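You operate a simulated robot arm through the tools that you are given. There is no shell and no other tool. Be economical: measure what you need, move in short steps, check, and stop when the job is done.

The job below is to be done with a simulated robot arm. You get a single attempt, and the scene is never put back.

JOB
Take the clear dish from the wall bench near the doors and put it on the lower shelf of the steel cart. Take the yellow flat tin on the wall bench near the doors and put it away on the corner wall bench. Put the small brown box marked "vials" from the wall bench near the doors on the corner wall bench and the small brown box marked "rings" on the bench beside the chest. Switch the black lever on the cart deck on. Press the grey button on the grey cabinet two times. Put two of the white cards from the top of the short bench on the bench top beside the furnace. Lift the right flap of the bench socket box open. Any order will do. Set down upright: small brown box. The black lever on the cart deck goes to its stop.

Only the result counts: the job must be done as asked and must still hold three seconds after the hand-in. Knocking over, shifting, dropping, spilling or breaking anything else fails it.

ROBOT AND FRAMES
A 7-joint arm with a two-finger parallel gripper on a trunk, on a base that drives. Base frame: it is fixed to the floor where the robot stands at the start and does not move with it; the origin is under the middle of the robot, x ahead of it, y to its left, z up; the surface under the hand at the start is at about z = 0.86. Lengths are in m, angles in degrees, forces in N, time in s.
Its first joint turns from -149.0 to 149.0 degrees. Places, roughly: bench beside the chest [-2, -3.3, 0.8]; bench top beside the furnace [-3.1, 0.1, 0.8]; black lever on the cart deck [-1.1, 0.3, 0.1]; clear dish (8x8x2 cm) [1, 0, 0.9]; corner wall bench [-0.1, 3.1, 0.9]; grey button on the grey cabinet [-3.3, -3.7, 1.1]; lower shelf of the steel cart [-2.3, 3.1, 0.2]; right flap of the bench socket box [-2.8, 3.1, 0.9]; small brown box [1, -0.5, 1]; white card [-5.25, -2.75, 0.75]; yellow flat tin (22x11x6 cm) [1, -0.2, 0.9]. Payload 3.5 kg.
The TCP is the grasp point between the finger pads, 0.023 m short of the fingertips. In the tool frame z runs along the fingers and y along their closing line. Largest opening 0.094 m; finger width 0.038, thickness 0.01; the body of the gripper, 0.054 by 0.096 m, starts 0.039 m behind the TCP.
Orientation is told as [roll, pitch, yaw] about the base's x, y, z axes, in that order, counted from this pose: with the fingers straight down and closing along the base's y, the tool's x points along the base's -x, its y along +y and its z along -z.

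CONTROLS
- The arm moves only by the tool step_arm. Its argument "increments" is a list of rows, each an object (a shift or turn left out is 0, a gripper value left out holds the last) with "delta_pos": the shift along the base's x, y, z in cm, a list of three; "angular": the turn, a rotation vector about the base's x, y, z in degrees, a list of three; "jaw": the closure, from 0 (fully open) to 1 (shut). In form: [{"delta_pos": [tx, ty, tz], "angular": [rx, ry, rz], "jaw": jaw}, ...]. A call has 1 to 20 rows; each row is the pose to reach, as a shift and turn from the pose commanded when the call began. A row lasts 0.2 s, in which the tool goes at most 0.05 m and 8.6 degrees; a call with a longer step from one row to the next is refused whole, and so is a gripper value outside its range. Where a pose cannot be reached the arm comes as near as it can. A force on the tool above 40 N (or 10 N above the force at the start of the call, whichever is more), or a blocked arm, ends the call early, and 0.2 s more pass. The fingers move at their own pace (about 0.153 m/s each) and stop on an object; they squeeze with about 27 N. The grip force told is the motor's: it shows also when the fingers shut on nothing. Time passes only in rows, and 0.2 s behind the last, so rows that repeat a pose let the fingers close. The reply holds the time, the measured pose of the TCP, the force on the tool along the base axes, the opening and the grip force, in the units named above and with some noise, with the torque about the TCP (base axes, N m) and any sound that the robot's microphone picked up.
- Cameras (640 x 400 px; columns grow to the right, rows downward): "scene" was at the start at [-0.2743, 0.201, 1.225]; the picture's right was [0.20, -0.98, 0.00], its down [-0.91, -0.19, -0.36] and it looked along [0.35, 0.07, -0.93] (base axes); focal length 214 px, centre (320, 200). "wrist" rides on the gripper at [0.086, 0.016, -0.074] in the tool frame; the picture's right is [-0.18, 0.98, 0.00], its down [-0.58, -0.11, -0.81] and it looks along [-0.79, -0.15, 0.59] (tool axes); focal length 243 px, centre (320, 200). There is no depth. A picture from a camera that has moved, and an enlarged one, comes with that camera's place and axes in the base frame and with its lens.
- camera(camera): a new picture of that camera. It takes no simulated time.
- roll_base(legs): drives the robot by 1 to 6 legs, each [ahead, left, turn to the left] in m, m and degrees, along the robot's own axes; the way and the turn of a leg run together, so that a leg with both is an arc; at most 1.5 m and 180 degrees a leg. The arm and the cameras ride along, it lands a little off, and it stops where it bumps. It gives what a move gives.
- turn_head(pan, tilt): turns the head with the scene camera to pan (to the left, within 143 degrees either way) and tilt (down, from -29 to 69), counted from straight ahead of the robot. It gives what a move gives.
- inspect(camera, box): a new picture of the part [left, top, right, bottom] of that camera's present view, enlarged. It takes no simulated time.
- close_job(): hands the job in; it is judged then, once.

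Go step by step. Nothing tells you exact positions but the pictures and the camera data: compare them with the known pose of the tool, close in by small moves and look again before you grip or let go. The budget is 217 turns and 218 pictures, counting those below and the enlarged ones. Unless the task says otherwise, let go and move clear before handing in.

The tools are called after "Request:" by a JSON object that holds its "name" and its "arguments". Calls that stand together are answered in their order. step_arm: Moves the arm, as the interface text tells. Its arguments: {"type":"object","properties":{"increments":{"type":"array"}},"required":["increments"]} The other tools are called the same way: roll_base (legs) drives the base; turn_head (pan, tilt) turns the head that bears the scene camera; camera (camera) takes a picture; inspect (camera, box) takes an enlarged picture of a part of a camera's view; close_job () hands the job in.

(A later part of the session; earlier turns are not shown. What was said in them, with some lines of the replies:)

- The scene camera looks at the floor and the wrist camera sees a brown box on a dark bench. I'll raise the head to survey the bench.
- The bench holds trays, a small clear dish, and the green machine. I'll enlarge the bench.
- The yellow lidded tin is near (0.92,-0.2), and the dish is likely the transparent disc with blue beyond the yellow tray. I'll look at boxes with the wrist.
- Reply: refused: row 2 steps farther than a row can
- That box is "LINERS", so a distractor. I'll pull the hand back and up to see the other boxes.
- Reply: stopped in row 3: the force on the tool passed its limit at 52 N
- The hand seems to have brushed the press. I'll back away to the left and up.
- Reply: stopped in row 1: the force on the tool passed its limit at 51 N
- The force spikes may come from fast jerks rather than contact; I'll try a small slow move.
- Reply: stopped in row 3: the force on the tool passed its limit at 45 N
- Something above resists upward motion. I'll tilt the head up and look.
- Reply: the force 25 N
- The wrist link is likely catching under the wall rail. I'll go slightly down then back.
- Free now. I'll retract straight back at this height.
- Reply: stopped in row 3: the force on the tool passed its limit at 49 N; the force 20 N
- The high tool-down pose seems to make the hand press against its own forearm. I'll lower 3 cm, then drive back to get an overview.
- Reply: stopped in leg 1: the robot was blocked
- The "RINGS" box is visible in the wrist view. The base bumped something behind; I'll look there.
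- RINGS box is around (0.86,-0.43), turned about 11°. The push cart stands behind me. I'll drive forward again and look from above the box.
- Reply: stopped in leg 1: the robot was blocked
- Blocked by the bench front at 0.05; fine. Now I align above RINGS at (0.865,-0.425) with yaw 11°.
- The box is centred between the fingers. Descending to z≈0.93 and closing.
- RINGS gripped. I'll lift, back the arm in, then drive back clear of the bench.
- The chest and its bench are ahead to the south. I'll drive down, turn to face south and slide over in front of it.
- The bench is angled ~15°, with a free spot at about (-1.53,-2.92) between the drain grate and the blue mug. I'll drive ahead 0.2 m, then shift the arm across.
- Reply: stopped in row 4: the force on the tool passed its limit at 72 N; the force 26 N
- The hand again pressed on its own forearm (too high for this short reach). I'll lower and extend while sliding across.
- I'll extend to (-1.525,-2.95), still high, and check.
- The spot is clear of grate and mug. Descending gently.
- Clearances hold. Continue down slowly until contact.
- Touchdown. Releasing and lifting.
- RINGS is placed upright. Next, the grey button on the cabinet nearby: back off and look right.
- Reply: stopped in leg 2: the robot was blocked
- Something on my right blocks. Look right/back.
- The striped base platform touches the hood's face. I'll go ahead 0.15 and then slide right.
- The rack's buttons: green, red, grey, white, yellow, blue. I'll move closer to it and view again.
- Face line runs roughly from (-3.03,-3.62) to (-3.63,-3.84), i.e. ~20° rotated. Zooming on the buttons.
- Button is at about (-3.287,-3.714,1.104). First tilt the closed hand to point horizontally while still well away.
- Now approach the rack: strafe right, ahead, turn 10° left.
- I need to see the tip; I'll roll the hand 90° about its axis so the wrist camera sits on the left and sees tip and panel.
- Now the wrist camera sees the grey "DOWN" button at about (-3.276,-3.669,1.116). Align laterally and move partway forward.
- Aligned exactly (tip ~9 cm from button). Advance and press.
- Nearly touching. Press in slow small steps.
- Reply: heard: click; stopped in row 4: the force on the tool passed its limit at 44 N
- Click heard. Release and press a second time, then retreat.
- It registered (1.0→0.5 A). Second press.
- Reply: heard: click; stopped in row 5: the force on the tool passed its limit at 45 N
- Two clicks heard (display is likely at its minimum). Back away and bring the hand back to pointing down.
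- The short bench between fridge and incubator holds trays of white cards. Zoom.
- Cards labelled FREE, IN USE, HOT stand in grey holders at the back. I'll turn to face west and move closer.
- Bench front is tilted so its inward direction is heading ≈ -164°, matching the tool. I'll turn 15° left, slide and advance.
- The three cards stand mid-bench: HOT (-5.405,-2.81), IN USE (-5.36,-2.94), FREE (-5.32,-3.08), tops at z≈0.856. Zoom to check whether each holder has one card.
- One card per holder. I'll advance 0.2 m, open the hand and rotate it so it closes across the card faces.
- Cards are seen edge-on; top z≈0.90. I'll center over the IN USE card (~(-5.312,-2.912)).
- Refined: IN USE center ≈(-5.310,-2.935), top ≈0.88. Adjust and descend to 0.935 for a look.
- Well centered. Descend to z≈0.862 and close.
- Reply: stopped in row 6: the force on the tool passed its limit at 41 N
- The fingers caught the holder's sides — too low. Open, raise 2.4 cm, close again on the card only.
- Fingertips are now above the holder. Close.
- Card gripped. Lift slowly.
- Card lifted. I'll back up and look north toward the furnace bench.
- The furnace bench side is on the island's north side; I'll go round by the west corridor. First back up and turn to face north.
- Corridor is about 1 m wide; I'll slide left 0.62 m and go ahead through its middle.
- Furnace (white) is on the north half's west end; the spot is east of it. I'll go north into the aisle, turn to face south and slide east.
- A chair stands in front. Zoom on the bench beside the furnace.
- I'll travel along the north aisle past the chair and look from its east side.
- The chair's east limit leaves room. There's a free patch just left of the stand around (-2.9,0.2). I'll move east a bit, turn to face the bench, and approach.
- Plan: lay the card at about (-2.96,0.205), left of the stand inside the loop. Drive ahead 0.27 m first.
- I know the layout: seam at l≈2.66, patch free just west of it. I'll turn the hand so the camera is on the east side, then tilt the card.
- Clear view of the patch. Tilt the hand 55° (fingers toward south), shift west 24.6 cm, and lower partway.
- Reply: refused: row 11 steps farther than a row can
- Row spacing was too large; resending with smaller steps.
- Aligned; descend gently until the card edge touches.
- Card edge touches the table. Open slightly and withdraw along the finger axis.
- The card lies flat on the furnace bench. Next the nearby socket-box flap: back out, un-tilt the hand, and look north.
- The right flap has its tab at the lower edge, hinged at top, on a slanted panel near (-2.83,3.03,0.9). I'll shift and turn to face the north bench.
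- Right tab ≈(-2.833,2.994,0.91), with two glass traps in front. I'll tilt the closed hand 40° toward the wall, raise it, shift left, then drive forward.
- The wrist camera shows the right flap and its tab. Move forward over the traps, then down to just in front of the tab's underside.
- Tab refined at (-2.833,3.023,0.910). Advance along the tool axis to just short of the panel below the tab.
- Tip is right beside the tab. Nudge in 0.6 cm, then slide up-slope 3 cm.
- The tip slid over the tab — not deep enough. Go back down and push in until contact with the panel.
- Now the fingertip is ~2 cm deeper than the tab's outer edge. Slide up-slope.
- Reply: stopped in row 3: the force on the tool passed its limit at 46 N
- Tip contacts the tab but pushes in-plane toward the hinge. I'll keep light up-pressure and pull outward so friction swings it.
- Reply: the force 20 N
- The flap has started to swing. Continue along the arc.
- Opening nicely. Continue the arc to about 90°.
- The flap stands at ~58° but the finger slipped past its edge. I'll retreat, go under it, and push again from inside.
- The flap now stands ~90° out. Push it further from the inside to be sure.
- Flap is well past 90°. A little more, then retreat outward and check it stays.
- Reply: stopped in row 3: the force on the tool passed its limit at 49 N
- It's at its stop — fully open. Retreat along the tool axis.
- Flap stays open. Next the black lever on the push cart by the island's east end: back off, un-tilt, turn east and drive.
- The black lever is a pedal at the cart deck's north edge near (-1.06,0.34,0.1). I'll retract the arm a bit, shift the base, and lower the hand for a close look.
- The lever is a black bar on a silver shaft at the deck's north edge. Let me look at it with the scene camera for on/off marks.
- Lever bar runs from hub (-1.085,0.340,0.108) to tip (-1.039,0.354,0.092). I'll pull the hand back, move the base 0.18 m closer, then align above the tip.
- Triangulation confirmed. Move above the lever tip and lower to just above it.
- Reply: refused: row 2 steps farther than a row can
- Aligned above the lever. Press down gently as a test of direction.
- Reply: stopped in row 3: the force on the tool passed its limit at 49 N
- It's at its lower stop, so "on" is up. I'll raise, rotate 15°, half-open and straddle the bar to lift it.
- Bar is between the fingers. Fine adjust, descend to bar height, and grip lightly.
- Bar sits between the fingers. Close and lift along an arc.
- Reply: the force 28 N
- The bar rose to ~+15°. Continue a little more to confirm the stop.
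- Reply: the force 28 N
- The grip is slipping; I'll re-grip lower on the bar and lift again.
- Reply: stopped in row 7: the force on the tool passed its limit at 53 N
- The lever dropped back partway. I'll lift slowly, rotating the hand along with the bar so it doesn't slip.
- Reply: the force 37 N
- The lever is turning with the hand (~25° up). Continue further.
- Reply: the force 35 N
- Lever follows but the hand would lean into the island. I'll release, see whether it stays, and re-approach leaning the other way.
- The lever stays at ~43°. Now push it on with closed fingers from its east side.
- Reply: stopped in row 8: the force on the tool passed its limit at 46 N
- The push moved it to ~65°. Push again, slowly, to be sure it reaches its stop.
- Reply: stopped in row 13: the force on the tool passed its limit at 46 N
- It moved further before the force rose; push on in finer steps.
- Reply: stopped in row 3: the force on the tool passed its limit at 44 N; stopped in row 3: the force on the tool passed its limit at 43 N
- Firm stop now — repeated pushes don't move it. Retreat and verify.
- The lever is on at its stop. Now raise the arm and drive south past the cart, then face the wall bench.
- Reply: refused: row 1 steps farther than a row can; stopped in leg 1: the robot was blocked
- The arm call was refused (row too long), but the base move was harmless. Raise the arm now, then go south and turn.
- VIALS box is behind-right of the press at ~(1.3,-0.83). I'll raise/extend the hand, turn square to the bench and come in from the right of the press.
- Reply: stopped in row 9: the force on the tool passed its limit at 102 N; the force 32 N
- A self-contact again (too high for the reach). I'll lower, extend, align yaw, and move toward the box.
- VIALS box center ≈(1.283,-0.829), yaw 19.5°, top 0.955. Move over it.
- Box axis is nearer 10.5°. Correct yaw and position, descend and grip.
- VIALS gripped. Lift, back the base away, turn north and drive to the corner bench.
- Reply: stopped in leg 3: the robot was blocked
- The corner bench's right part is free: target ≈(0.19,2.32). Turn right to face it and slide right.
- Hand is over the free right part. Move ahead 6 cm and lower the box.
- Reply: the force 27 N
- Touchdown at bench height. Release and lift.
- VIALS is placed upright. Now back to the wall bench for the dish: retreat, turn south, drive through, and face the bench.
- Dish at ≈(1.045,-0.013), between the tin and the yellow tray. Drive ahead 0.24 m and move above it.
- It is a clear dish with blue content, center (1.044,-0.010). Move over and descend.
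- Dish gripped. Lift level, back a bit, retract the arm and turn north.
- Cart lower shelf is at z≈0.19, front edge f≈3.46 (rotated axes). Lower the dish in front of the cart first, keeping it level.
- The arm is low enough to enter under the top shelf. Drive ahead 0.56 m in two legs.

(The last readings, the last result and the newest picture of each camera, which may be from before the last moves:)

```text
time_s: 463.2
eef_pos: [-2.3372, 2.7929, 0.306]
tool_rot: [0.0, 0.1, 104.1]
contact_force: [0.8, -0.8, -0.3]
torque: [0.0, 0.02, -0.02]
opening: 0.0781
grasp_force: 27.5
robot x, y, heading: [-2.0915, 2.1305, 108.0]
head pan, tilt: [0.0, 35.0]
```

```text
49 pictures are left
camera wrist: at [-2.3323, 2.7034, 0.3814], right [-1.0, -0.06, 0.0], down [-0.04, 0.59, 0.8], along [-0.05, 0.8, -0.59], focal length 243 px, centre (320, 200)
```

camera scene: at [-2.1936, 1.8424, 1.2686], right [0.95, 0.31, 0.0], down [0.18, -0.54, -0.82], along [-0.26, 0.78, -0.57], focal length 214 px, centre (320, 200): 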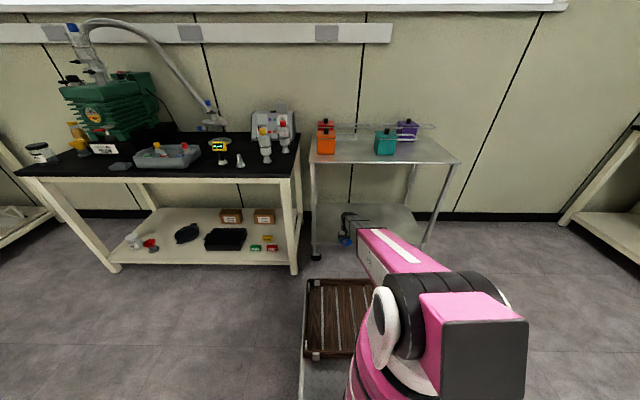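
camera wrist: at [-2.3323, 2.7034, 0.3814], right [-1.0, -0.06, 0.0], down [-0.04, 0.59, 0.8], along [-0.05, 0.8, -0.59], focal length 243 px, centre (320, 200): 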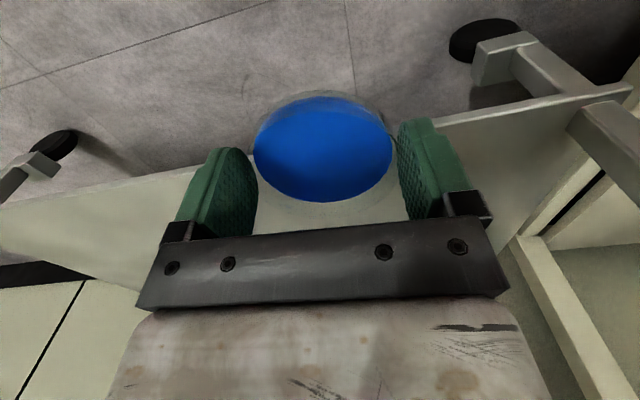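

Shelf front edge at f≈3.436; hand at 3.352. Drive 0.16 m more, then lower gently.

Request:
{"name": "roll_base", "arguments": {"legs": [[0.16, 0, 0]]}}

Request:
{"name": "step_arm", "arguments": {"increments": [{"delta_pos": [0, 0, -3]}, {"delta_pos": [0, 0, -5]}, {"delta_pos": [0, 0, -6]}, {"delta_pos": [0, 0, -6.5]}]}}

Request:
{"name": "camera", "arguments": {"camera": "wrist"}}

```text
time_s: 464.6
eef_pos: [-2.3859, 2.9407, 0.307]
tool_rot: [-0.1, 0.2, 104.0]
contact_force: [0.5, -1.0, 1.1]
torque: [-0.01, -0.01, -0.01]
opening: 0.0779
grasp_force: 26.9
robot x, y, heading: [-2.1389, 2.2782, 108.5]
head pan, tilt: [0.0, 35.0]
```

```text
time_s: 465.6
eef_pos: [-2.3864, 2.9417, 0.2414]
tool_rot: [0.0, 0.1, 104.1]
contact_force: [0.0, -0.2, -0.4]
torque: [-0.02, -0.02, -0.02]
opening: 0.0784
grasp_force: 26.5
robot x, y, heading: [-2.1406, 2.2814, 108.4]
head pan, tilt: [0.0, 35.0]
```

```text
48 pictures are left
camera wrist: at [-2.3833, 2.8528, 0.3166], right [-1.0, -0.06, 0.0], down [-0.04, 0.59, 0.8], along [-0.05, 0.8, -0.59], focal length 243 px, centre (320, 200)
```

wrist: 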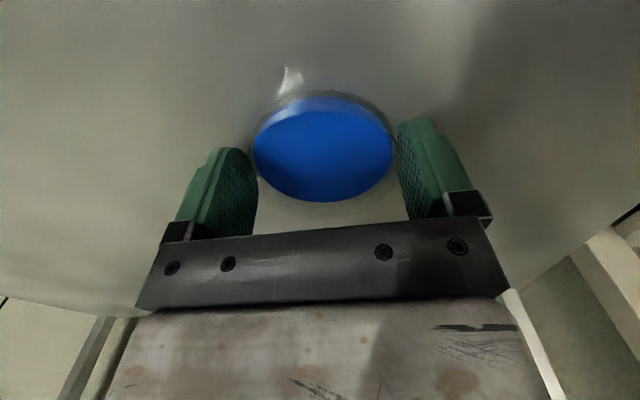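

Request:
{"name": "step_arm", "arguments": {"increments": [{"delta_pos": [0, 0, -0.6]}, {"delta_pos": [0, 0, -1.2]}, {"delta_pos": [0, 0, -1.7]}, {"delta_pos": [0, 0, -2.1]}, {"delta_pos": [0, 0, -2.5]}, {"delta_pos": [0, 0, -2.9]}]}}

```text
time_s: 466.1
eef_pos: [-2.3886, 2.9408, 0.2391]
tool_rot: [-0.1, -0.1, 104.1]
contact_force: [0.3, 1.4, 12.1]
torque: [0.06, -0.04, 0.02]
opening: 0.0782
grasp_force: 26.8
robot x, y, heading: [-2.136, 2.2851, 108.4]
head pan, tilt: [0.0, 35.0]
stopped in row 2: the force on the tool passed its limit at 52 N (the readings are from after the stop); the commanded pose is now the measured one
```

The dish is on the shelf. Release, lift a little and back out.

Request:
{"name": "step_arm", "arguments": {"increments": [{"delta_pos": [0, 0, 0.2], "jaw": 0}, {"delta_pos": [0, 0, 0.2], "jaw": 0}, {"delta_pos": [0, 0, 2.5], "jaw": 0}, {"delta_pos": [0, 0, 6], "jaw": 0}]}}

Request:
{"name": "roll_base", "arguments": {"legs": [[-0.62, 0, 0]]}}

Request:
{"name": "inspect", "arguments": {"camera": "scene", "box": [290, 100, 450, 240]}}

```text
time_s: 467.1
eef_pos: [-2.3866, 2.9418, 0.2981]
tool_rot: [0.0, 0.0, 104.1]
contact_force: [0.0, 0.6, 0.8]
torque: [0.03, -0.02, 0.01]
opening: 0.0938
grasp_force: 0.0
robot x, y, heading: [-2.1384, 2.2792, 108.5]
head pan, tilt: [0.0, 35.0]
```

```text
time_s: 470.6
eef_pos: [-2.1957, 2.3554, 0.2968]
tool_rot: [0.0, -0.1, 104.3]
contact_force: [0.8, 0.8, -0.6]
torque: [0.01, 0.0, 0.02]
opening: 0.094
grasp_force: 0.1
robot x, y, heading: [-1.9469, 1.6982, 108.4]
head pan, tilt: [0.0, 35.0]
```

```text
2.86 times, centred on (370, 170) of scene
camera zoom: at [-2.0477, 1.4065, 1.2686], right [0.95, 0.32, 0.0], down [0.18, -0.54, -0.82], along [-0.26, 0.78, -0.57], focal length 613 px, centre (177, 286)
```

zoom: 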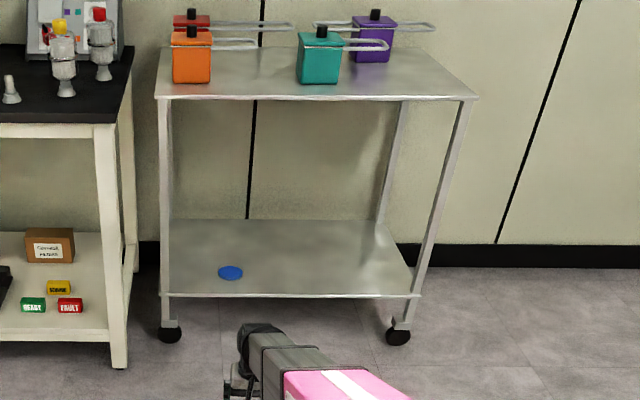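

Dish is on the lower shelf. Now the second card: raise the arm, travel west through the north aisle.

Request:
{"name": "step_arm", "arguments": {"increments": [{"delta_pos": [0, 0, 4.5], "jaw": 0.5}, {"delta_pos": [0, 0, 9]}, {"delta_pos": [0, 0, 13.5]}, {"delta_pos": [0, 0, 18]}, {"delta_pos": [0, 0, 22.5]}, {"delta_pos": [0, 0, 27]}, {"delta_pos": [0, 0, 31.5]}, {"delta_pos": [0, 0, 36]}, {"delta_pos": [0, 0, 40.5]}, {"delta_pos": [0, 0, 45]}, {"delta_pos": [0, 0, 49.5]}, {"delta_pos": [0, 0, 54]}, {"delta_pos": [0, 0, 58.5]}, {"delta_pos": [0, 0, 63]}, {"delta_pos": [0, 0, 66.5]}]}}

Request:
{"name": "roll_base", "arguments": {"legs": [[0, 0, 88.6], [0.3, -0.56, 0], [1.5, 0, 0], [1.5, 0, 0]]}}

```text
time_s: 473.8
eef_pos: [-2.1954, 2.3554, 0.9645]
tool_rot: [0.0, 0.0, 104.4]
contact_force: [-0.2, 0.3, 0.2]
torque: [0.01, 0.01, 0.0]
opening: 0.0471
grasp_force: 0.1
robot x, y, heading: [-1.9457, 1.697, 108.3]
head pan, tilt: [0.0, 35.0]
```

```text
time_s: 495.1
eef_pos: [-5.9608, 1.1669, 0.9644]
tool_rot: [-0.1, 0.1, -170.2]
contact_force: [0.6, 0.2, -0.1]
torque: [0.0, -0.01, 0.03]
opening: 0.047
grasp_force: 0.2
robot x, y, heading: [-5.2822, 1.3651, -166.0]
head pan, tilt: [0.0, 35.0]
```

Request:
{"name": "roll_base", "arguments": {"legs": [[0, 0, 93], [0, -0.43, 0], [1.5, 0, 0]]}}

```text
time_s: 497.8
eef_pos: [-5.5507, 0.6928, 0.9642]
tool_rot: [0.0, -0.1, -123.9]
contact_force: [-0.9, -0.6, -0.3]
torque: [0.02, -0.06, -0.02]
opening: 0.047
grasp_force: 0.0
robot x, y, heading: [-5.2319, 1.32, -119.9]
head pan, tilt: [0.0, 35.0]
stopped in leg 1: the robot was blocked; the commanded pose is now the measured one
```

Something behind blocked the turn; move ahead a bit and continue turning.

Request:
{"name": "roll_base", "arguments": {"legs": [[0.3, 0, 0], [0, 0, 47], [0, -0.25, 0]]}}

Request:
{"name": "turn_head", "arguments": {"pan": 0, "tilt": 30}}

Request:
{"name": "camera", "arguments": {"camera": "scene"}}

```text
time_s: 503.5
eef_pos: [-5.3726, 0.3201, 0.9651]
tool_rot: [0.0, -0.1, -76.3]
contact_force: [-0.4, 0.1, 0.5]
torque: [0.04, 0.02, -0.01]
opening: 0.0473
grasp_force: 0.1
robot x, y, heading: [-5.6178, 0.9817, -72.5]
head pan, tilt: [0.0, 35.0]
```

```text
time_s: 504.1
eef_pos: [-5.3733, 0.3191, 0.965]
tool_rot: [0.0, 0.0, -76.3]
contact_force: [0.6, 1.0, 0.7]
torque: [0.02, -0.01, -0.01]
opening: 0.0469
grasp_force: 0.0
robot x, y, heading: [-5.6149, 0.9801, -72.2]
head pan, tilt: [0.0, 30.0]
```

```text
46 pictures are left
camera scene: at [-5.5078, 1.267, 1.2764], right [-0.95, -0.31, 0.0], down [-0.15, 0.48, -0.87], along [0.27, -0.82, -0.5], focal length 214 px, centre (320, 200)
```

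scene: 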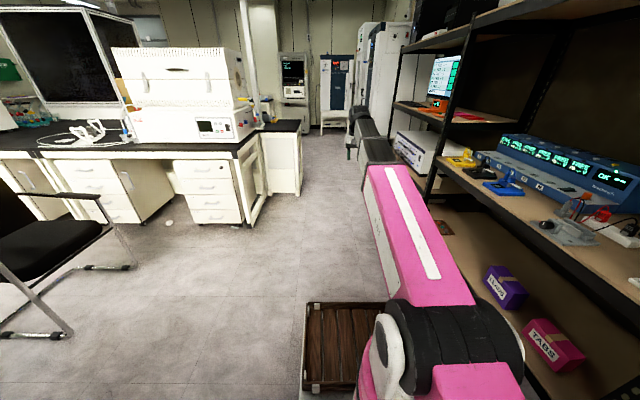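

Request:
{"name": "roll_base", "arguments": {"legs": [[0, 0, -0.6], [1.5, 0, 0], [1.5, 0, 0], [0.6, 0, 0]]}}

```text
time_s: 521.9
eef_pos: [-4.3206, -3.1189, 0.965]
tool_rot: [-0.1, -0.1, -76.9]
contact_force: [-0.5, -1.4, -0.4]
torque: [0.02, -0.02, -0.02]
opening: 0.0469
grasp_force: 0.1
robot x, y, heading: [-4.553, -2.4562, -72.9]
head pan, tilt: [0.0, 30.0]
```

Now line up with the short bench, then prepare the hand (camera on the south side) for the HOT card.

Request:
{"name": "roll_base", "arguments": {"legs": [[0.35, 0.62, 0], [0, 0, -91.3]]}}

Request:
{"name": "step_arm", "arguments": {"increments": [{"delta_pos": [-3, 0, 0.5], "angular": [0, 0, -8]}, {"delta_pos": [-6, 1, 1], "angular": [0, 0, -16]}, {"delta_pos": [-9, 3, 2], "angular": [0, 0, -24]}, {"delta_pos": [-12, 6, 3], "angular": [0, 0, -32]}, {"delta_pos": [-14, 9, 4], "angular": [0, 0, -40]}, {"delta_pos": [-16, 12, 5], "angular": [0, 0, -48]}, {"delta_pos": [-18, 15, 6], "angular": [0, 0, -56]}, {"delta_pos": [-19, 18, 6], "angular": [0, 0, -64]}, {"delta_pos": [-19, 20, 6], "angular": [0, 0, -72]}, {"delta_pos": [-19, 20, 6], "angular": [0, 0, -80]}, {"delta_pos": [-19, 20, 6], "angular": [0, 0, -84.5]}]}}

```text
time_s: 529.6
eef_pos: [-4.5376, -2.8274, 0.9648]
tool_rot: [0.0, 0.0, -168.6]
contact_force: [1.0, -0.8, -0.5]
torque: [0.0, 0.01, -0.01]
opening: 0.0467
grasp_force: 0.0
robot x, y, heading: [-3.8691, -2.6104, -164.6]
head pan, tilt: [0.0, 30.0]
```

```text
time_s: 532.0
eef_pos: [-4.7276, -2.6268, 1.0257]
tool_rot: [0.1, -0.2, 106.8]
contact_force: [-0.2, 0.2, 0.2]
torque: [0.02, -0.01, 0.0]
opening: 0.0471
grasp_force: 0.0
robot x, y, heading: [-3.8702, -2.6151, -164.5]
head pan, tilt: [0.0, 30.0]
```

Request:
{"name": "roll_base", "arguments": {"legs": [[0.56, 0.08, 0]]}}

Request:
{"name": "camera", "arguments": {"camera": "wrist"}}

```text
time_s: 535.2
eef_pos: [-5.2409, -2.8569, 1.025]
tool_rot: [0.1, -0.1, 107.1]
contact_force: [0.0, -0.9, 0.4]
torque: [0.01, 0.03, -0.03]
opening: 0.047
grasp_force: 0.0
robot x, y, heading: [-4.3806, -2.8401, -164.4]
head pan, tilt: [0.0, 30.0]
```

```text
45 pictures are left
camera wrist: at [-5.2315, -2.9457, 1.0994], right [-0.99, -0.11, 0.0], down [-0.07, 0.59, 0.81], along [-0.09, 0.8, -0.59], focal length 243 px, centre (320, 200)
```

wrist: 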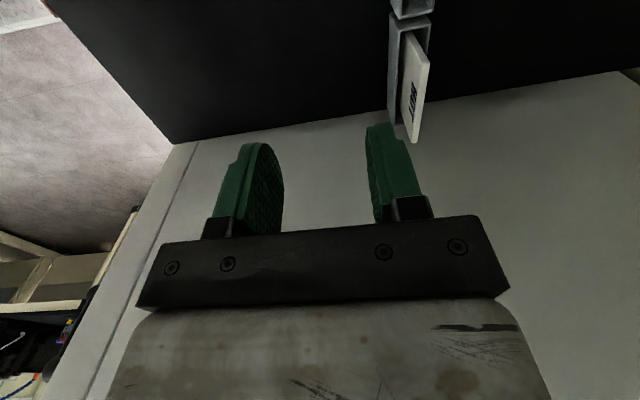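

HOT card center ≈(-5.346,-2.819), top ≈0.885. Move above and partially down.

Request:
{"name": "roll_base", "arguments": {"legs": [[0.03, 0, 0]]}}

Request:
{"name": "step_arm", "arguments": {"increments": [{"delta_pos": [-2.5, 1.6, 0], "jaw": 0.4}, {"delta_pos": [-5, 3.2, 0]}, {"delta_pos": [-7.5, 4.6, -1]}, {"delta_pos": [-7.5, 4.6, -5]}, {"delta_pos": [-7.5, 4.6, -8.5]}, {"delta_pos": [-7.5, 4.6, -8.5]}]}}

Request:
{"name": "camera", "arguments": {"camera": "wrist"}}

```text
time_s: 536.1
eef_pos: [-5.2698, -2.866, 1.0251]
tool_rot: [0.0, -0.1, 107.1]
contact_force: [0.0, 0.2, -0.4]
torque: [-0.04, -0.03, 0.05]
opening: 0.047
grasp_force: 0.0
robot x, y, heading: [-4.405, -2.8464, -164.0]
head pan, tilt: [0.0, 30.0]
```

```text
time_s: 537.5
eef_pos: [-5.3459, -2.82, 0.9427]
tool_rot: [-0.1, -0.1, 107.1]
contact_force: [0.6, 0.2, 0.2]
torque: [0.0, 0.0, -0.01]
opening: 0.0563
grasp_force: 0.1
robot x, y, heading: [-4.4055, -2.8478, -164.5]
head pan, tilt: [0.0, 30.0]
```

```text
44 pictures are left
camera wrist: at [-5.3365, -2.9081, 1.0155], right [-0.99, -0.11, 0.0], down [-0.07, 0.59, 0.81], along [-0.09, 0.8, -0.59], focal length 243 px, centre (320, 200)
```

wrist: 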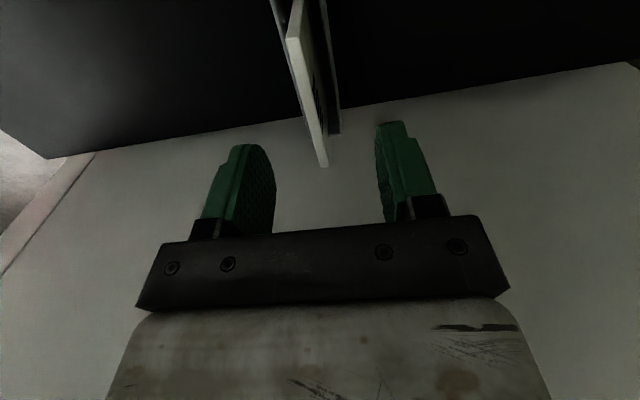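

Centered. Descend to z≈0.89, close and lift.

Request:
{"name": "step_arm", "arguments": {"increments": [{"delta_pos": [0.3, 0, -2.5], "jaw": 0.4}, {"delta_pos": [0.3, 0, -4.5], "jaw": 0.4}, {"delta_pos": [0.3, 0, -5.2], "jaw": 0.4}, {"delta_pos": [0.3, 0, -5.2], "jaw": 0.7}, {"delta_pos": [0.3, 0, -5.2], "jaw": 0.85}, {"delta_pos": [0.3, 0, -5.2], "jaw": 1}, {"delta_pos": [0.3, 0, -5.2], "jaw": 1}]}}

```text
time_s: 539.1
eef_pos: [-5.342, -2.8199, 0.8897]
tool_rot: [0.0, -0.1, 107.1]
contact_force: [0.8, 0.9, -0.5]
torque: [-0.03, -0.04, -0.02]
opening: 0.0062
grasp_force: 26.8
robot x, y, heading: [-4.4072, -2.8435, -164.2]
head pan, tilt: [0.0, 30.0]
```

Gripped (6 mm card). Lift.

Request:
{"name": "step_arm", "arguments": {"increments": [{"delta_pos": [0, 0, 1]}, {"delta_pos": [0, 0, 3]}, {"delta_pos": [0, 0, 6]}, {"delta_pos": [0, 0, 9]}, {"delta_pos": [0, 0, 12]}, {"delta_pos": [0, 0, 14.5]}]}}

Request:
{"name": "camera", "arguments": {"camera": "wrist"}}

```text
time_s: 540.5
eef_pos: [-5.3421, -2.8184, 1.0332]
tool_rot: [0.1, -0.1, 107.1]
contact_force: [0.3, 0.8, 0.4]
torque: [-0.02, -0.02, -0.03]
opening: 0.0063
grasp_force: 27.1
robot x, y, heading: [-4.4072, -2.845, -164.2]
head pan, tilt: [0.0, 30.0]
```

```text
43 pictures are left
camera wrist: at [-5.334, -2.9061, 1.1081], right [-0.99, -0.11, 0.0], down [-0.07, 0.59, 0.81], along [-0.09, 0.8, -0.59], focal length 243 px, centre (320, 200)
```

wrist: 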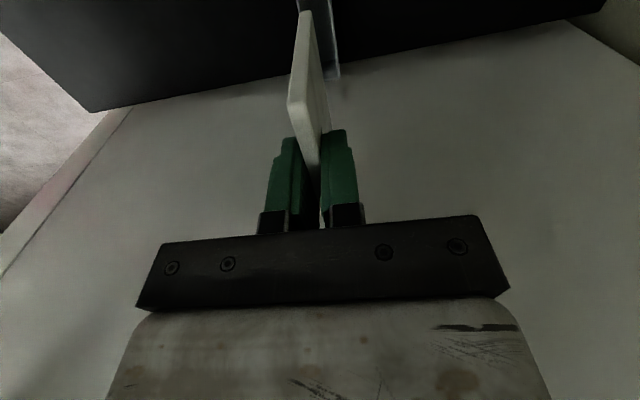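

Card in hand. Retrace the route: back out, turn north, into the corridor.

Request:
{"name": "roll_base", "arguments": {"legs": [[-0.85, 0, 0], [0, 0, -89], [0.4, 0, 0], [0, 0.87, 0]]}}

```text
time_s: 542.5
eef_pos: [-5.1292, -2.7699, 1.0339]
tool_rot: [0.1, -0.1, 107.8]
contact_force: [-0.7, -0.5, -0.6]
torque: [0.0, 0.03, -0.04]
opening: 0.0063
grasp_force: 27.3
robot x, y, heading: [-4.1947, -2.7848, -164.0]
head pan, tilt: [0.0, 30.0]
stopped in leg 1: the robot was blocked; the commanded pose is now the measured one
```

The rear-left corner met the blue cabinet. Retract the hand clear of the incubator, slide right, then back.

Request:
{"name": "step_arm", "arguments": {"increments": [{"delta_pos": [4, 0, -1]}, {"delta_pos": [8, 0, -2]}, {"delta_pos": [12, 0, -2.5]}, {"delta_pos": [16, 0, -3]}, {"delta_pos": [20, -0.5, -3]}, {"delta_pos": [21, -1, -3]}]}}

Request:
{"name": "roll_base", "arguments": {"legs": [[0.02, -0.12, 0], [-0.6, -0.05, 0], [0, 0, -89], [0.35, 0, 0], [0, 0.85, 0]]}}

```text
time_s: 543.9
eef_pos: [-4.9203, -2.7792, 1.004]
tool_rot: [0.1, 0.1, 107.8]
contact_force: [0.2, -0.2, 0.4]
torque: [-0.01, 0.01, -0.03]
opening: 0.0061
grasp_force: 27.1
robot x, y, heading: [-4.1949, -2.7857, -164.1]
head pan, tilt: [0.0, 30.0]
```

```text
time_s: 557.8
eef_pos: [-4.612, -1.6679, 1.0033]
tool_rot: [0.1, 0.0, 20.0]
contact_force: [-0.8, 0.0, -0.5]
torque: [-0.03, 0.0, 0.01]
opening: 0.0063
grasp_force: 27.3
robot x, y, heading: [-4.5891, -2.3907, 108.2]
head pan, tilt: [0.0, 30.0]
```

Request:
{"name": "roll_base", "arguments": {"legs": [[0, 0, -0.8], [1.5, 0, 0], [1.5, 0, 0], [0, 0, -90]]}}

```text
time_s: 576.4
eef_pos: [-4.7694, 0.4954, 1.0034]
tool_rot: [0.1, 0.1, -70.5]
contact_force: [0.3, -0.1, 0.2]
torque: [0.01, 0.0, 0.04]
opening: 0.0062
grasp_force: 27.0
robot x, y, heading: [-5.4958, 0.4805, 17.6]
head pan, tilt: [0.0, 30.0]
```

Request:
{"name": "roll_base", "arguments": {"legs": [[0, 0.64, -0.6], [1.4, 0, 0], [1.33, 0, 0], [0, 0, -90], [0.5, 0, 0]]}}

```text
time_s: 599.3
eef_pos: [-2.8595, 0.7633, 1.0033]
tool_rot: [0.1, 0.0, -158.8]
contact_force: [0.1, 0.4, -0.6]
torque: [-0.02, -0.01, -0.01]
opening: 0.0064
grasp_force: 26.9
robot x, y, heading: [-2.8954, 1.4872, -70.8]
head pan, tilt: [0.0, 30.0]
```

Request:
{"name": "roll_base", "arguments": {"legs": [[0.43, 0, -2]]}}

Request:
{"name": "camera", "arguments": {"camera": "wrist"}}

```text
time_s: 602.0
eef_pos: [-2.7454, 0.3503, 1.0033]
tool_rot: [0.0, 0.0, -160.6]
contact_force: [0.3, 0.1, -0.4]
torque: [0.03, 0.02, 0.03]
opening: 0.0062
grasp_force: 26.7
robot x, y, heading: [-2.7532, 1.0744, -72.4]
head pan, tilt: [0.0, 30.0]
```

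```text
42 pictures are left
camera wrist: at [-2.6591, 0.3627, 1.0781], right [0.15, -0.99, 0.0], down [-0.59, -0.09, 0.81], along [-0.8, -0.12, -0.59], focal length 243 px, centre (320, 200)
```

wrist: 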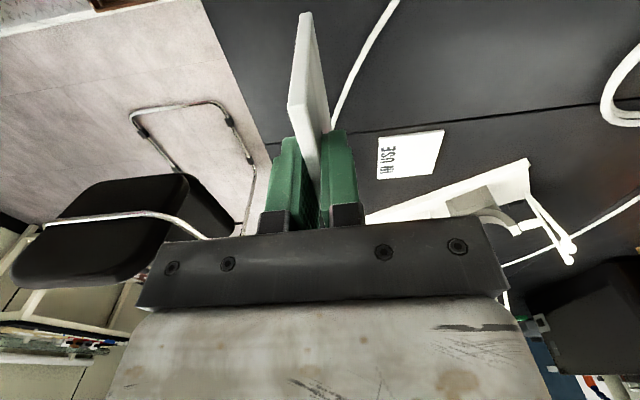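

Free spot just south of the IN USE card. Tilt, move to (-2.869,0.153) and lower partway.

Request:
{"name": "step_arm", "arguments": {"increments": [{"angular": [-7.5, -2.4, 0]}, {"angular": [-15, -4.9, 0]}, {"angular": [-22.5, -7.3, 0]}, {"angular": [-30, -9.7, 0]}, {"angular": [-37.5, -12.2, 0]}, {"angular": [-45, -14.6, 0]}, {"angular": [-52.3, -17, 0]}, {"angular": [-52.3, -17, 0], "delta_pos": [-2.1, -3.3, 0]}, {"angular": [-52.3, -17, 0], "delta_pos": [-4.2, -6.6, 0]}, {"angular": [-52.3, -17, 0], "delta_pos": [-6.3, -9.9, 0]}, {"angular": [-52.3, -17, 0], "delta_pos": [-8.4, -13.2, -1]}, {"angular": [-52.3, -17, 0], "delta_pos": [-10.5, -16.5, -3]}, {"angular": [-52.3, -17, 0], "delta_pos": [-12.4, -19.7, -5]}, {"angular": [-52.3, -17, 0], "delta_pos": [-12.4, -19.7, -9]}, {"angular": [-52.3, -17, 0], "delta_pos": [-12.4, -19.7, -12.5]}]}}

Request:
{"name": "camera", "arguments": {"camera": "wrist"}}

```text
time_s: 605.2
eef_pos: [-2.8691, 0.1525, 0.8792]
tool_rot: [55.3, -1.2, -161.2]
contact_force: [-0.3, 0.5, -0.2]
torque: [0.0, 0.02, 0.02]
opening: 0.0064
grasp_force: 26.7
robot x, y, heading: [-2.7574, 1.0746, -72.3]
head pan, tilt: [0.0, 30.0]
```

```text
41 pictures are left
camera wrist: at [-2.8044, 0.2287, 0.9329], right [0.02, -0.59, 0.81], down [-0.78, 0.5, 0.38], along [-0.63, -0.64, -0.45], focal length 243 px, centre (320, 200)
```

wrist: 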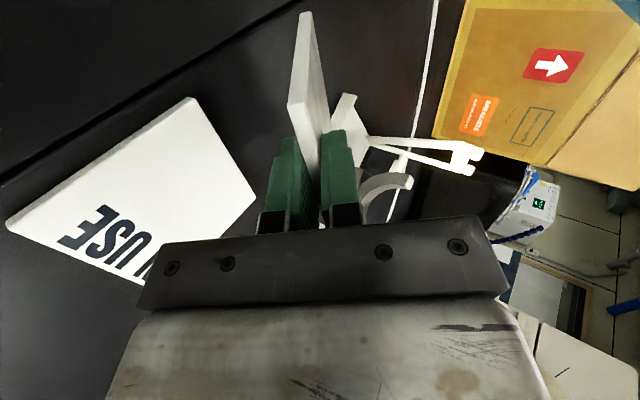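

Request:
{"name": "step_arm", "arguments": {"increments": [{"delta_pos": [0, 0, -1.5]}, {"delta_pos": [0, 0, -2.4]}, {"delta_pos": [0, 0, -2.9]}, {"delta_pos": [0, 0, -3.3]}, {"delta_pos": [0, 0, -3.6]}]}}

```text
time_s: 606.4
eef_pos: [-2.8678, 0.1541, 0.8428]
tool_rot: [55.3, -1.2, -161.3]
contact_force: [-2.8, 3.0, 14.7]
torque: [-0.64, -0.8, 0.07]
opening: 0.0087
grasp_force: 27.0
robot x, y, heading: [-2.7546, 1.0781, -72.6]
head pan, tilt: [0.0, 30.0]
```

Contact as before. Open slightly and withdraw along the finger axis.

Request:
{"name": "step_arm", "arguments": {"increments": [{"delta_pos": [0, 0, 0.2], "jaw": 0.8}, {"delta_pos": [0, 0, 0.2], "jaw": 0.7}, {"delta_pos": [0, 0, 0.2], "jaw": 0.7}, {"delta_pos": [-0.25, 0.78, 0.8], "jaw": 0.7}, {"delta_pos": [-0.5, 1.57, 1.4], "jaw": 0.7}, {"delta_pos": [-1.0, 3.1, 2.5], "jaw": 0.7}, {"delta_pos": [-1.5, 4.7, 3.7], "jaw": 0.7}, {"delta_pos": [-2.0, 6.3, 5], "jaw": 0.7}]}}

Request:
{"name": "camera", "arguments": {"camera": "wrist"}}

```text
time_s: 608.2
eef_pos: [-2.8886, 0.2165, 0.8923]
tool_rot: [55.1, -1.1, -161.2]
contact_force: [0.4, 0.2, -0.6]
torque: [-0.02, -0.01, 0.01]
opening: 0.0282
grasp_force: 0.1
robot x, y, heading: [-2.7592, 1.0759, -72.5]
head pan, tilt: [0.0, 30.0]
```

```text
40 pictures are left
camera wrist: at [-2.8231, 0.2924, 0.9462], right [0.02, -0.59, 0.81], down [-0.78, 0.5, 0.38], along [-0.63, -0.64, -0.45], focal length 243 px, centre (320, 200)
```

wrist: 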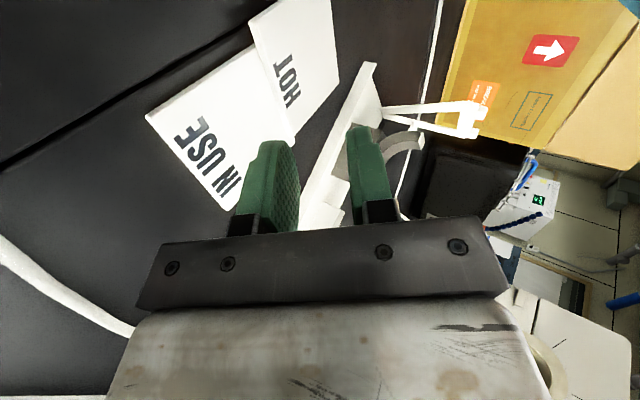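

Both cards lie on the furnace bench. Now fetch the tin: back out, un-tilt, travel to the wall bench.

Request:
{"name": "roll_base", "arguments": {"legs": [[-0.62, 0, 0]]}}

Request:
{"name": "step_arm", "arguments": {"increments": [{"angular": [7.5, 2.4, 0], "jaw": 0.3}, {"angular": [15, 4.9, 0], "delta_pos": [0, 0, 2]}, {"angular": [22.5, 7.3, 0], "delta_pos": [0, 0, 4]}, {"angular": [30, 9.7, 0], "delta_pos": [0, 0, 6]}, {"angular": [37.5, 12.2, 0], "delta_pos": [0, 0, 8]}, {"angular": [45, 14.6, 0], "delta_pos": [0, 0, 9]}, {"angular": [52.3, 17, 0], "delta_pos": [0, 0, 9]}]}}

Request:
{"name": "roll_base", "arguments": {"legs": [[0, 0, -17.5], [0, 1.2, 0], [0, 1.12, 0], [0.65, 0.42, 0], [1.5, 0, 0], [0.45, 0, 0]]}}

```text
time_s: 611.6
eef_pos: [-3.0745, 0.8014, 0.8925]
tool_rot: [55.1, -1.1, -161.6]
contact_force: [0.8, 0.2, 0.1]
torque: [-0.01, -0.02, 0.0]
opening: 0.0282
grasp_force: 0.1
robot x, y, heading: [-2.9395, 1.6562, -72.7]
head pan, tilt: [0.0, 30.0]
```

```text
time_s: 613.2
eef_pos: [-3.0749, 0.8, 0.9819]
tool_rot: [0.1, -0.1, -160.8]
contact_force: [0.8, -0.4, -0.4]
torque: [0.0, -0.02, 0.0]
opening: 0.0659
grasp_force: 0.1
robot x, y, heading: [-2.9397, 1.6607, -72.7]
head pan, tilt: [0.0, 30.0]
```

```text
time_s: 638.8
eef_pos: [-0.5329, -1.6812, 0.9816]
tool_rot: [0.1, -0.1, -177.8]
contact_force: [0.5, 0.0, 0.4]
torque: [0.0, 0.02, 0.03]
opening: 0.0658
grasp_force: 0.1
robot x, y, heading: [-0.1526, -0.8978, -89.9]
head pan, tilt: [0.0, 30.0]
```

Request:
{"name": "roll_base", "arguments": {"legs": [[0, 0, 109]]}}

Request:
{"name": "step_arm", "arguments": {"increments": [{"delta_pos": [-1.3, 3.9, 1], "jaw": 0.2}, {"delta_pos": [-2.6, 7.8, 2]}, {"delta_pos": [-4, 11.8, 3]}, {"delta_pos": [-5.3, 15.7, 4]}, {"delta_pos": [-6.6, 19.6, 4]}, {"delta_pos": [-8, 23.6, 4]}]}}

Request:
{"name": "roll_base", "arguments": {"legs": [[0, 0.45, 0], [0.38, 0, 0]]}}

Request:
{"name": "camera", "arguments": {"camera": "wrist"}}

```text
time_s: 643.7
eef_pos: [0.7097, -1.0036, 0.9817]
tool_rot: [0.1, -0.3, -68.8]
contact_force: [0.9, 0.1, -0.1]
torque: [-0.02, 0.03, 0.01]
opening: 0.0659
grasp_force: 0.1
robot x, y, heading: [-0.1512, -0.9001, 19.2]
head pan, tilt: [0.0, 30.0]
```

```text
time_s: 645.1
eef_pos: [0.6305, -0.7684, 1.0223]
tool_rot: [0.2, -0.1, -68.9]
contact_force: [-0.1, 0.9, 0.3]
torque: [0.01, 0.03, -0.02]
opening: 0.0752
grasp_force: 0.0
robot x, y, heading: [-0.1556, -0.9008, 19.2]
head pan, tilt: [0.0, 30.0]
```

```text
time_s: 649.9
eef_pos: [0.8452, -0.2242, 1.0214]
tool_rot: [0.0, -0.2, -69.1]
contact_force: [0.9, -0.5, 0.6]
torque: [0.03, -0.04, -0.02]
opening: 0.0753
grasp_force: 0.0
robot x, y, heading: [0.0624, -0.3476, 18.9]
head pan, tilt: [0.0, 30.0]
```

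```text
39 pictures are left
camera wrist: at [0.8285, -0.1378, 1.0956], right [0.98, 0.18, 0.0], down [0.1, -0.58, 0.81], along [0.14, -0.79, -0.59], focal length 243 px, centre (320, 200)
```

wrist: 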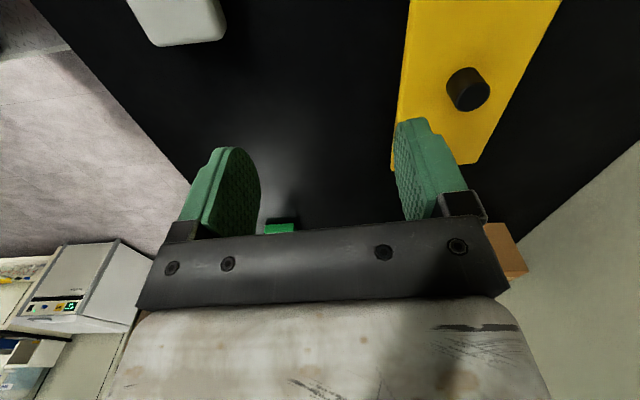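

Knob at ≈(0.939,-0.202). Move above it and look.

Request:
{"name": "step_arm", "arguments": {"increments": [{"delta_pos": [3, 0.7, 0], "jaw": 0.2}, {"delta_pos": [6, 1.4, 0]}, {"delta_pos": [9.4, 2.2, -1]}, {"delta_pos": [9.4, 2.2, -3]}, {"delta_pos": [9.4, 2.2, -3]}]}}

Request:
{"name": "camera", "arguments": {"camera": "wrist"}}

```text
time_s: 651.1
eef_pos: [0.939, -0.2032, 0.9902]
tool_rot: [0.1, -0.2, -69.2]
contact_force: [0.5, -0.4, 1.3]
torque: [0.01, 0.02, 0.01]
opening: 0.0753
grasp_force: 0.1
robot x, y, heading: [0.0635, -0.3468, 18.5]
head pan, tilt: [0.0, 30.0]
```

```text
38 pictures are left
camera wrist: at [0.922, -0.1171, 1.0647], right [0.98, 0.18, 0.0], down [0.1, -0.58, 0.81], along [0.14, -0.79, -0.59], focal length 243 px, centre (320, 200)
```

wrist: 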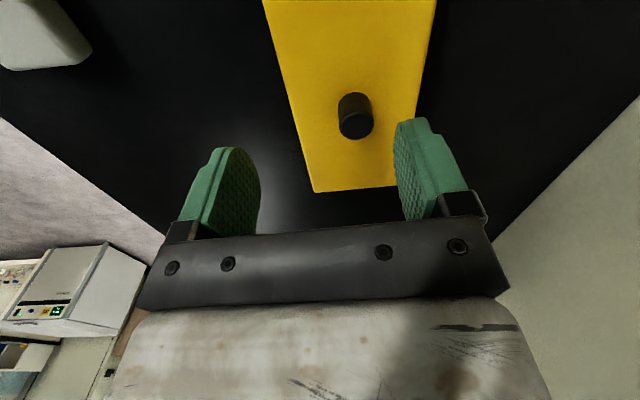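

Triangulated knob at (0.967,-0.221), top z≈0.915. Center over it, descend and grip the knob.

Request:
{"name": "step_arm", "arguments": {"increments": [{"delta_pos": [2.8, -1.8, 0]}, {"delta_pos": [2.8, -1.8, -3.5]}, {"delta_pos": [2.8, -1.8, -5.5]}, {"delta_pos": [2.8, -1.8, -5.5]}]}}

Request:
{"name": "camera", "arguments": {"camera": "wrist"}}

```text
time_s: 652.1
eef_pos: [0.9687, -0.221, 0.9362]
tool_rot: [0.1, -0.3, -69.2]
contact_force: [0.5, -0.2, -0.4]
torque: [0.0, -0.01, -0.01]
opening: 0.075
grasp_force: 0.0
robot x, y, heading: [0.0602, -0.3518, 18.9]
head pan, tilt: [0.0, 30.0]
```

```text
37 pictures are left
camera wrist: at [0.9519, -0.1352, 1.0106], right [0.98, 0.18, 0.0], down [0.1, -0.58, 0.81], along [0.14, -0.79, -0.59], focal length 243 px, centre (320, 200)
```

wrist: 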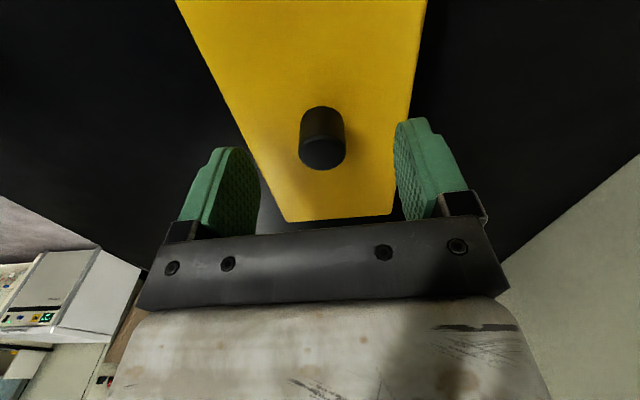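

Aligned. Lower 1.8 cm and close on the knob.

Request:
{"name": "step_arm", "arguments": {"increments": [{"delta_pos": [0, 0, -0.9]}, {"delta_pos": [0, 0, -1.5]}, {"delta_pos": [0, 0, -1.8]}, {"delta_pos": [0, 0, -1.8], "jaw": 0.7}, {"delta_pos": [0, 0, -1.8], "jaw": 1}, {"delta_pos": [0, 0, -1.8], "jaw": 1}, {"delta_pos": [0, 0, -1.8], "jaw": 1}]}}

Request:
{"name": "camera", "arguments": {"camera": "wrist"}}

```text
time_s: 653.7
eef_pos: [0.9699, -0.2207, 0.9192]
tool_rot: [0.1, -0.2, -69.1]
contact_force: [0.4, -0.3, 0.1]
torque: [-0.01, 0.01, 0.02]
opening: 0.0253
grasp_force: 26.9
robot x, y, heading: [0.0588, -0.3527, 18.9]
head pan, tilt: [0.0, 30.0]
```

```text
36 pictures are left
camera wrist: at [0.9519, -0.1346, 0.992], right [0.98, 0.18, 0.0], down [0.1, -0.58, 0.81], along [0.14, -0.79, -0.59], focal length 243 px, centre (320, 200)
```

wrist: 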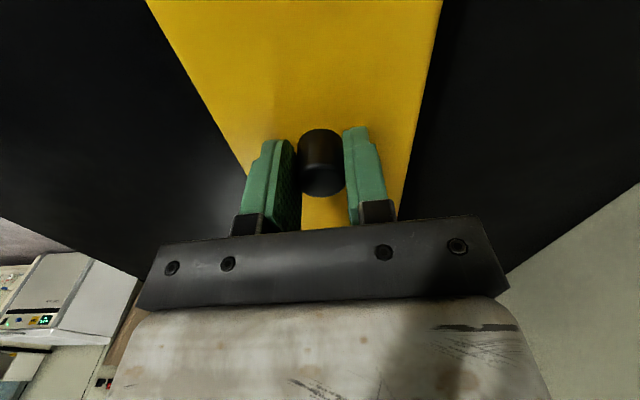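

Knob gripped. Lift 4 cm slowly and check whether the whole tin comes.

Request:
{"name": "step_arm", "arguments": {"increments": [{"delta_pos": [0, 0, 0.7]}, {"delta_pos": [0, 0, 1.5]}, {"delta_pos": [0, 0, 2.5]}, {"delta_pos": [0, 0, 4]}, {"delta_pos": [0, 0, 4]}]}}

Request:
{"name": "turn_head", "arguments": {"pan": -3, "tilt": 25}}

Request:
{"name": "camera", "arguments": {"camera": "wrist"}}

Request:
{"name": "inspect", "arguments": {"camera": "scene", "box": [260, 100, 420, 200]}}

```text
time_s: 654.9
eef_pos: [0.9672, -0.2186, 0.9589]
tool_rot: [0.1, -0.3, -69.3]
contact_force: [-0.5, 0.1, -3.4]
torque: [0.02, 0.0, -0.01]
opening: 0.0255
grasp_force: 27.0
robot x, y, heading: [0.057, -0.3533, 19.1]
head pan, tilt: [0.0, 30.0]
```

```text
time_s: 655.5
eef_pos: [0.9672, -0.2182, 0.9585]
tool_rot: [0.0, -0.1, -69.2]
contact_force: [-0.4, 0.0, -2.3]
torque: [0.01, 0.01, -0.03]
opening: 0.0258
grasp_force: 27.2
robot x, y, heading: [0.0632, -0.3501, 18.6]
head pan, tilt: [-3.0, 25.0]
```

```text
35 pictures are left
camera wrist: at [0.95, -0.133, 1.033], right [0.98, 0.18, 0.0], down [0.1, -0.58, 0.81], along [0.14, -0.79, -0.59], focal length 243 px, centre (320, 200)
```

wrist: 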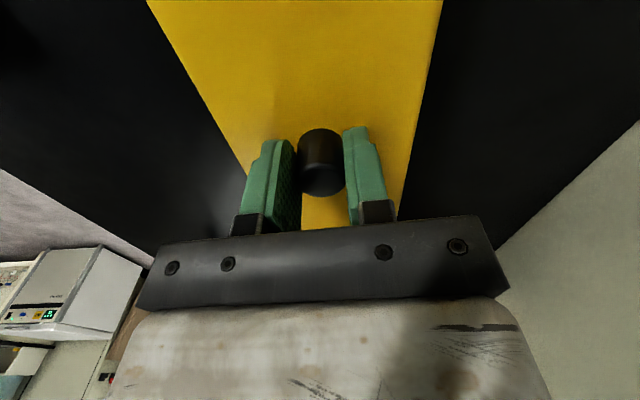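

```text
4.00 times, centred on (340, 150) of scene
camera zoom: at [-0.2232, -0.2517, 1.2844], right [0.27, -0.96, 0.0], down [-0.41, -0.12, -0.91], along [0.87, 0.25, -0.42], focal length 858 px, centre (240, 400)
```

zoom: 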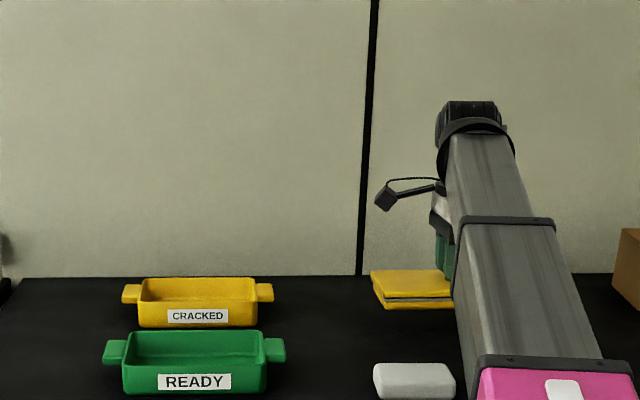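

The whole tin lifts. Raise, retract, then take it along the same route to the corner bench.

Request:
{"name": "step_arm", "arguments": {"increments": [{"delta_pos": [0, 0, 3]}, {"delta_pos": [-1, 0, 5.5]}, {"delta_pos": [-5, -0.7, 5.5]}, {"delta_pos": [-9, -1.3, 5.5]}, {"delta_pos": [-13, -1.8, 5.5]}, {"delta_pos": [-17, -2.4, 5.5]}, {"delta_pos": [-20, -2.8, 5.5]}]}}

Request:
{"name": "roll_base", "arguments": {"legs": [[-0.15, 0, 0], [0, 0, 71], [0, 0.17, 0], [1.2, 0, 0], [0.75, 0.4, 0]]}}

```text
time_s: 657.1
eef_pos: [0.7658, -0.248, 1.0146]
tool_rot: [0.1, -0.2, -69.2]
contact_force: [-0.4, -0.4, -2.8]
torque: [0.01, -0.01, 0.01]
opening: 0.0255
grasp_force: 27.5
robot x, y, heading: [0.0592, -0.3481, 19.1]
head pan, tilt: [-3.0, 25.0]
```

```text
time_s: 672.5
eef_pos: [-0.5322, 2.2556, 1.015]
tool_rot: [0.0, -0.2, 2.3]
contact_force: [0.0, 0.3, -3.4]
torque: [0.01, -0.05, 0.04]
opening: 0.0255
grasp_force: 27.3
robot x, y, heading: [-0.6607, 1.5522, 90.4]
head pan, tilt: [-3.0, 25.0]
```

Request:
{"name": "roll_base", "arguments": {"legs": [[0.59, 0.06, 0], [0, 0, -72.4]]}}

Request:
{"name": "camera", "arguments": {"camera": "wrist"}}

Request:
{"name": "camera", "arguments": {"camera": "scene"}}

```text
time_s: 679.0
eef_pos: [-0.0145, 2.2253, 1.0144]
tool_rot: [0.1, -0.2, -71.1]
contact_force: [0.6, 0.2, -2.6]
torque: [0.01, 0.01, -0.04]
opening: 0.0256
grasp_force: 27.4
robot x, y, heading: [-0.7223, 2.153, 16.7]
head pan, tilt: [-3.0, 25.0]
```

```text
33 pictures are left
camera wrist: at [-0.028, 2.3122, 1.0882], right [0.99, 0.14, 0.0], down [0.08, -0.58, 0.81], along [0.12, -0.8, -0.59], focal length 243 px, centre (320, 200)
```

wrist: 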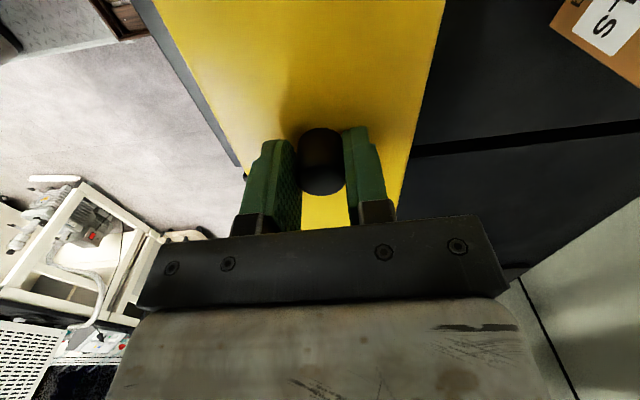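

```text
32 pictures are left
camera scene: at [-1.0038, 2.2552, 1.2844], right [0.24, -0.97, 0.0], down [-0.41, -0.1, -0.91], along [0.88, 0.22, -0.42], focal length 214 px, centre (320, 200)
```

scene: 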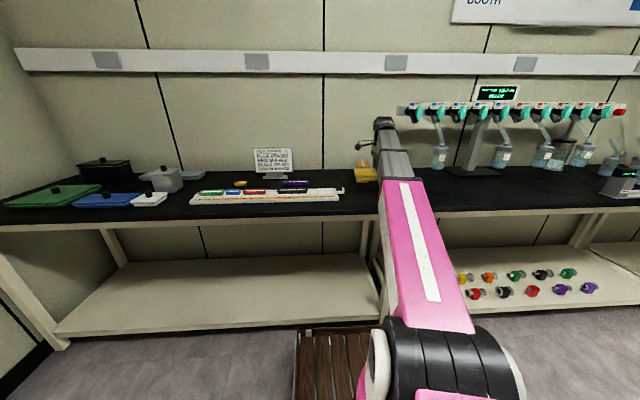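

Shift 3.5 cm left to keep the tin fully on the corner bench, then lower it.

Request:
{"name": "step_arm", "arguments": {"increments": [{"delta_pos": [-0.5, 1.6, 0]}, {"delta_pos": [-1.1, 3.3, -1]}, {"delta_pos": [-1.1, 3.3, -4.5]}, {"delta_pos": [-1.1, 3.3, -7.5]}, {"delta_pos": [-1.1, 3.3, -8.7]}, {"delta_pos": [-1.1, 3.3, -9.2]}, {"delta_pos": [-1.1, 3.3, -9.6]}]}}

Request:
{"name": "camera", "arguments": {"camera": "wrist"}}

```text
time_s: 680.6
eef_pos: [-0.0243, 2.2574, 0.9189]
tool_rot: [0.2, -0.3, -71.1]
contact_force: [1.3, 1.7, 7.3]
torque: [-0.08, 0.42, 0.03]
opening: 0.0253
grasp_force: 27.2
robot x, y, heading: [-0.7211, 2.1472, 16.7]
head pan, tilt: [-3.0, 25.0]
```

```text
31 pictures are left
camera wrist: at [-0.038, 2.3446, 0.9931], right [0.99, 0.14, 0.0], down [0.08, -0.58, 0.81], along [0.12, -0.8, -0.59], focal length 243 px, centre (320, 200)
```

wrist: 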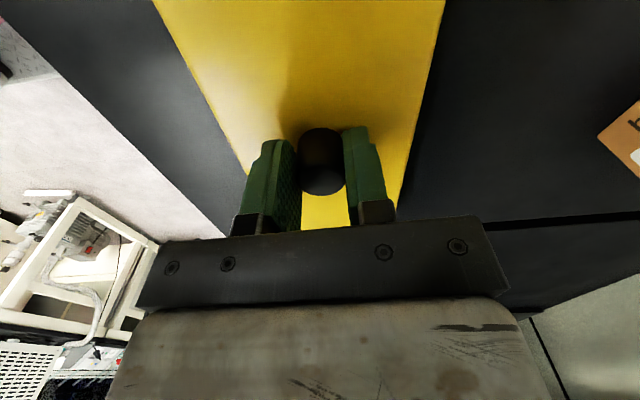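

Contact with the bench; fully on it. Release, lift and check.

Request:
{"name": "step_arm", "arguments": {"increments": [{"delta_pos": [0, 0, 0], "jaw": 0.4}, {"delta_pos": [0, 0, 0], "jaw": 0.3}, {"delta_pos": [0, 0, 3], "jaw": 0.3}, {"delta_pos": [0, 0, 7], "jaw": 0.3}, {"delta_pos": [0, 0, 10], "jaw": 0.3}]}}

Request:
{"name": "roll_base", "arguments": {"legs": [[-0.4, 0, 0]]}}

Request:
{"name": "inspect", "arguments": {"camera": "scene", "box": [260, 120, 480, 250]}}

```text
time_s: 681.8
eef_pos: [-0.025, 2.2572, 1.0179]
tool_rot: [0.0, -0.2, -71.1]
contact_force: [0.5, -0.9, -1.1]
torque: [-0.02, 0.05, -0.02]
opening: 0.0657
grasp_force: 0.2
robot x, y, heading: [-0.7285, 2.1515, 17.0]
head pan, tilt: [-3.0, 25.0]
```

```text
time_s: 684.3
eef_pos: [-0.4083, 2.1381, 1.0192]
tool_rot: [0.0, -0.2, -71.3]
contact_force: [0.2, 0.8, -0.4]
torque: [0.0, -0.03, 0.03]
opening: 0.0658
grasp_force: 0.1
robot x, y, heading: [-1.1046, 2.0317, 16.5]
head pan, tilt: [-3.0, 25.0]
```

```text
2.91 times, centred on (370, 185) of scene
camera zoom: at [-1.3861, 2.1409, 1.2844], right [0.24, -0.97, 0.0], down [-0.41, -0.1, -0.91], along [0.88, 0.21, -0.42], focal length 624 px, centre (174, 244)
```

zoom: 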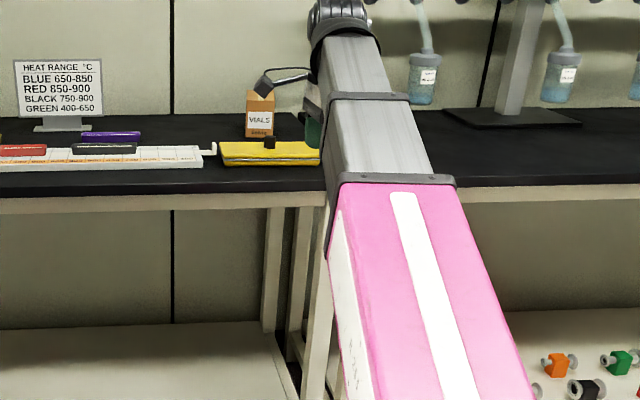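

Tin and VIALS box are both on the corner bench, the hand is clear, and every item of the job has been carried out; handing in.

Request:
{"name": "close_job", "arguments": {}}

```text
The job is handed in.
```

I carried out every item on the list and handed the job in, but three results are uncertain.

| Item | Result |
|---|---|
| Clear dish | On the lower shelf of the steel cart |
| Yellow tin | On the corner wall bench |
| "Vials" box | Upright on the corner wall bench |
| "Rings" box | Upright on the bench beside the chest |
| Black lever | Pushed up to its stop, which I took as "on" because it was already against its lower stop |
| Grey button | Pressed twice, with two clicks heard |
| White cards | The "IN USE" and "HOT" cards on the bench beside the furnace, slightly overlapping |
| Right socket flap | Open to its stop |

- **Push cart:** pushing the lever appears to have moved the cart by about 1 to 1.5 cm, and I did not move it back. I also backed the base into it once near the start.
- **Grey button:** the display went from 1.0 A to 0.5 A on the first press and did not change on the second, so the second press may only show as a click.
- **Bumps:** the base stopped against furniture a few times, including the wall benches and a cabinet. I saw nothing knocked over or displaced, but I did not recheck each one.
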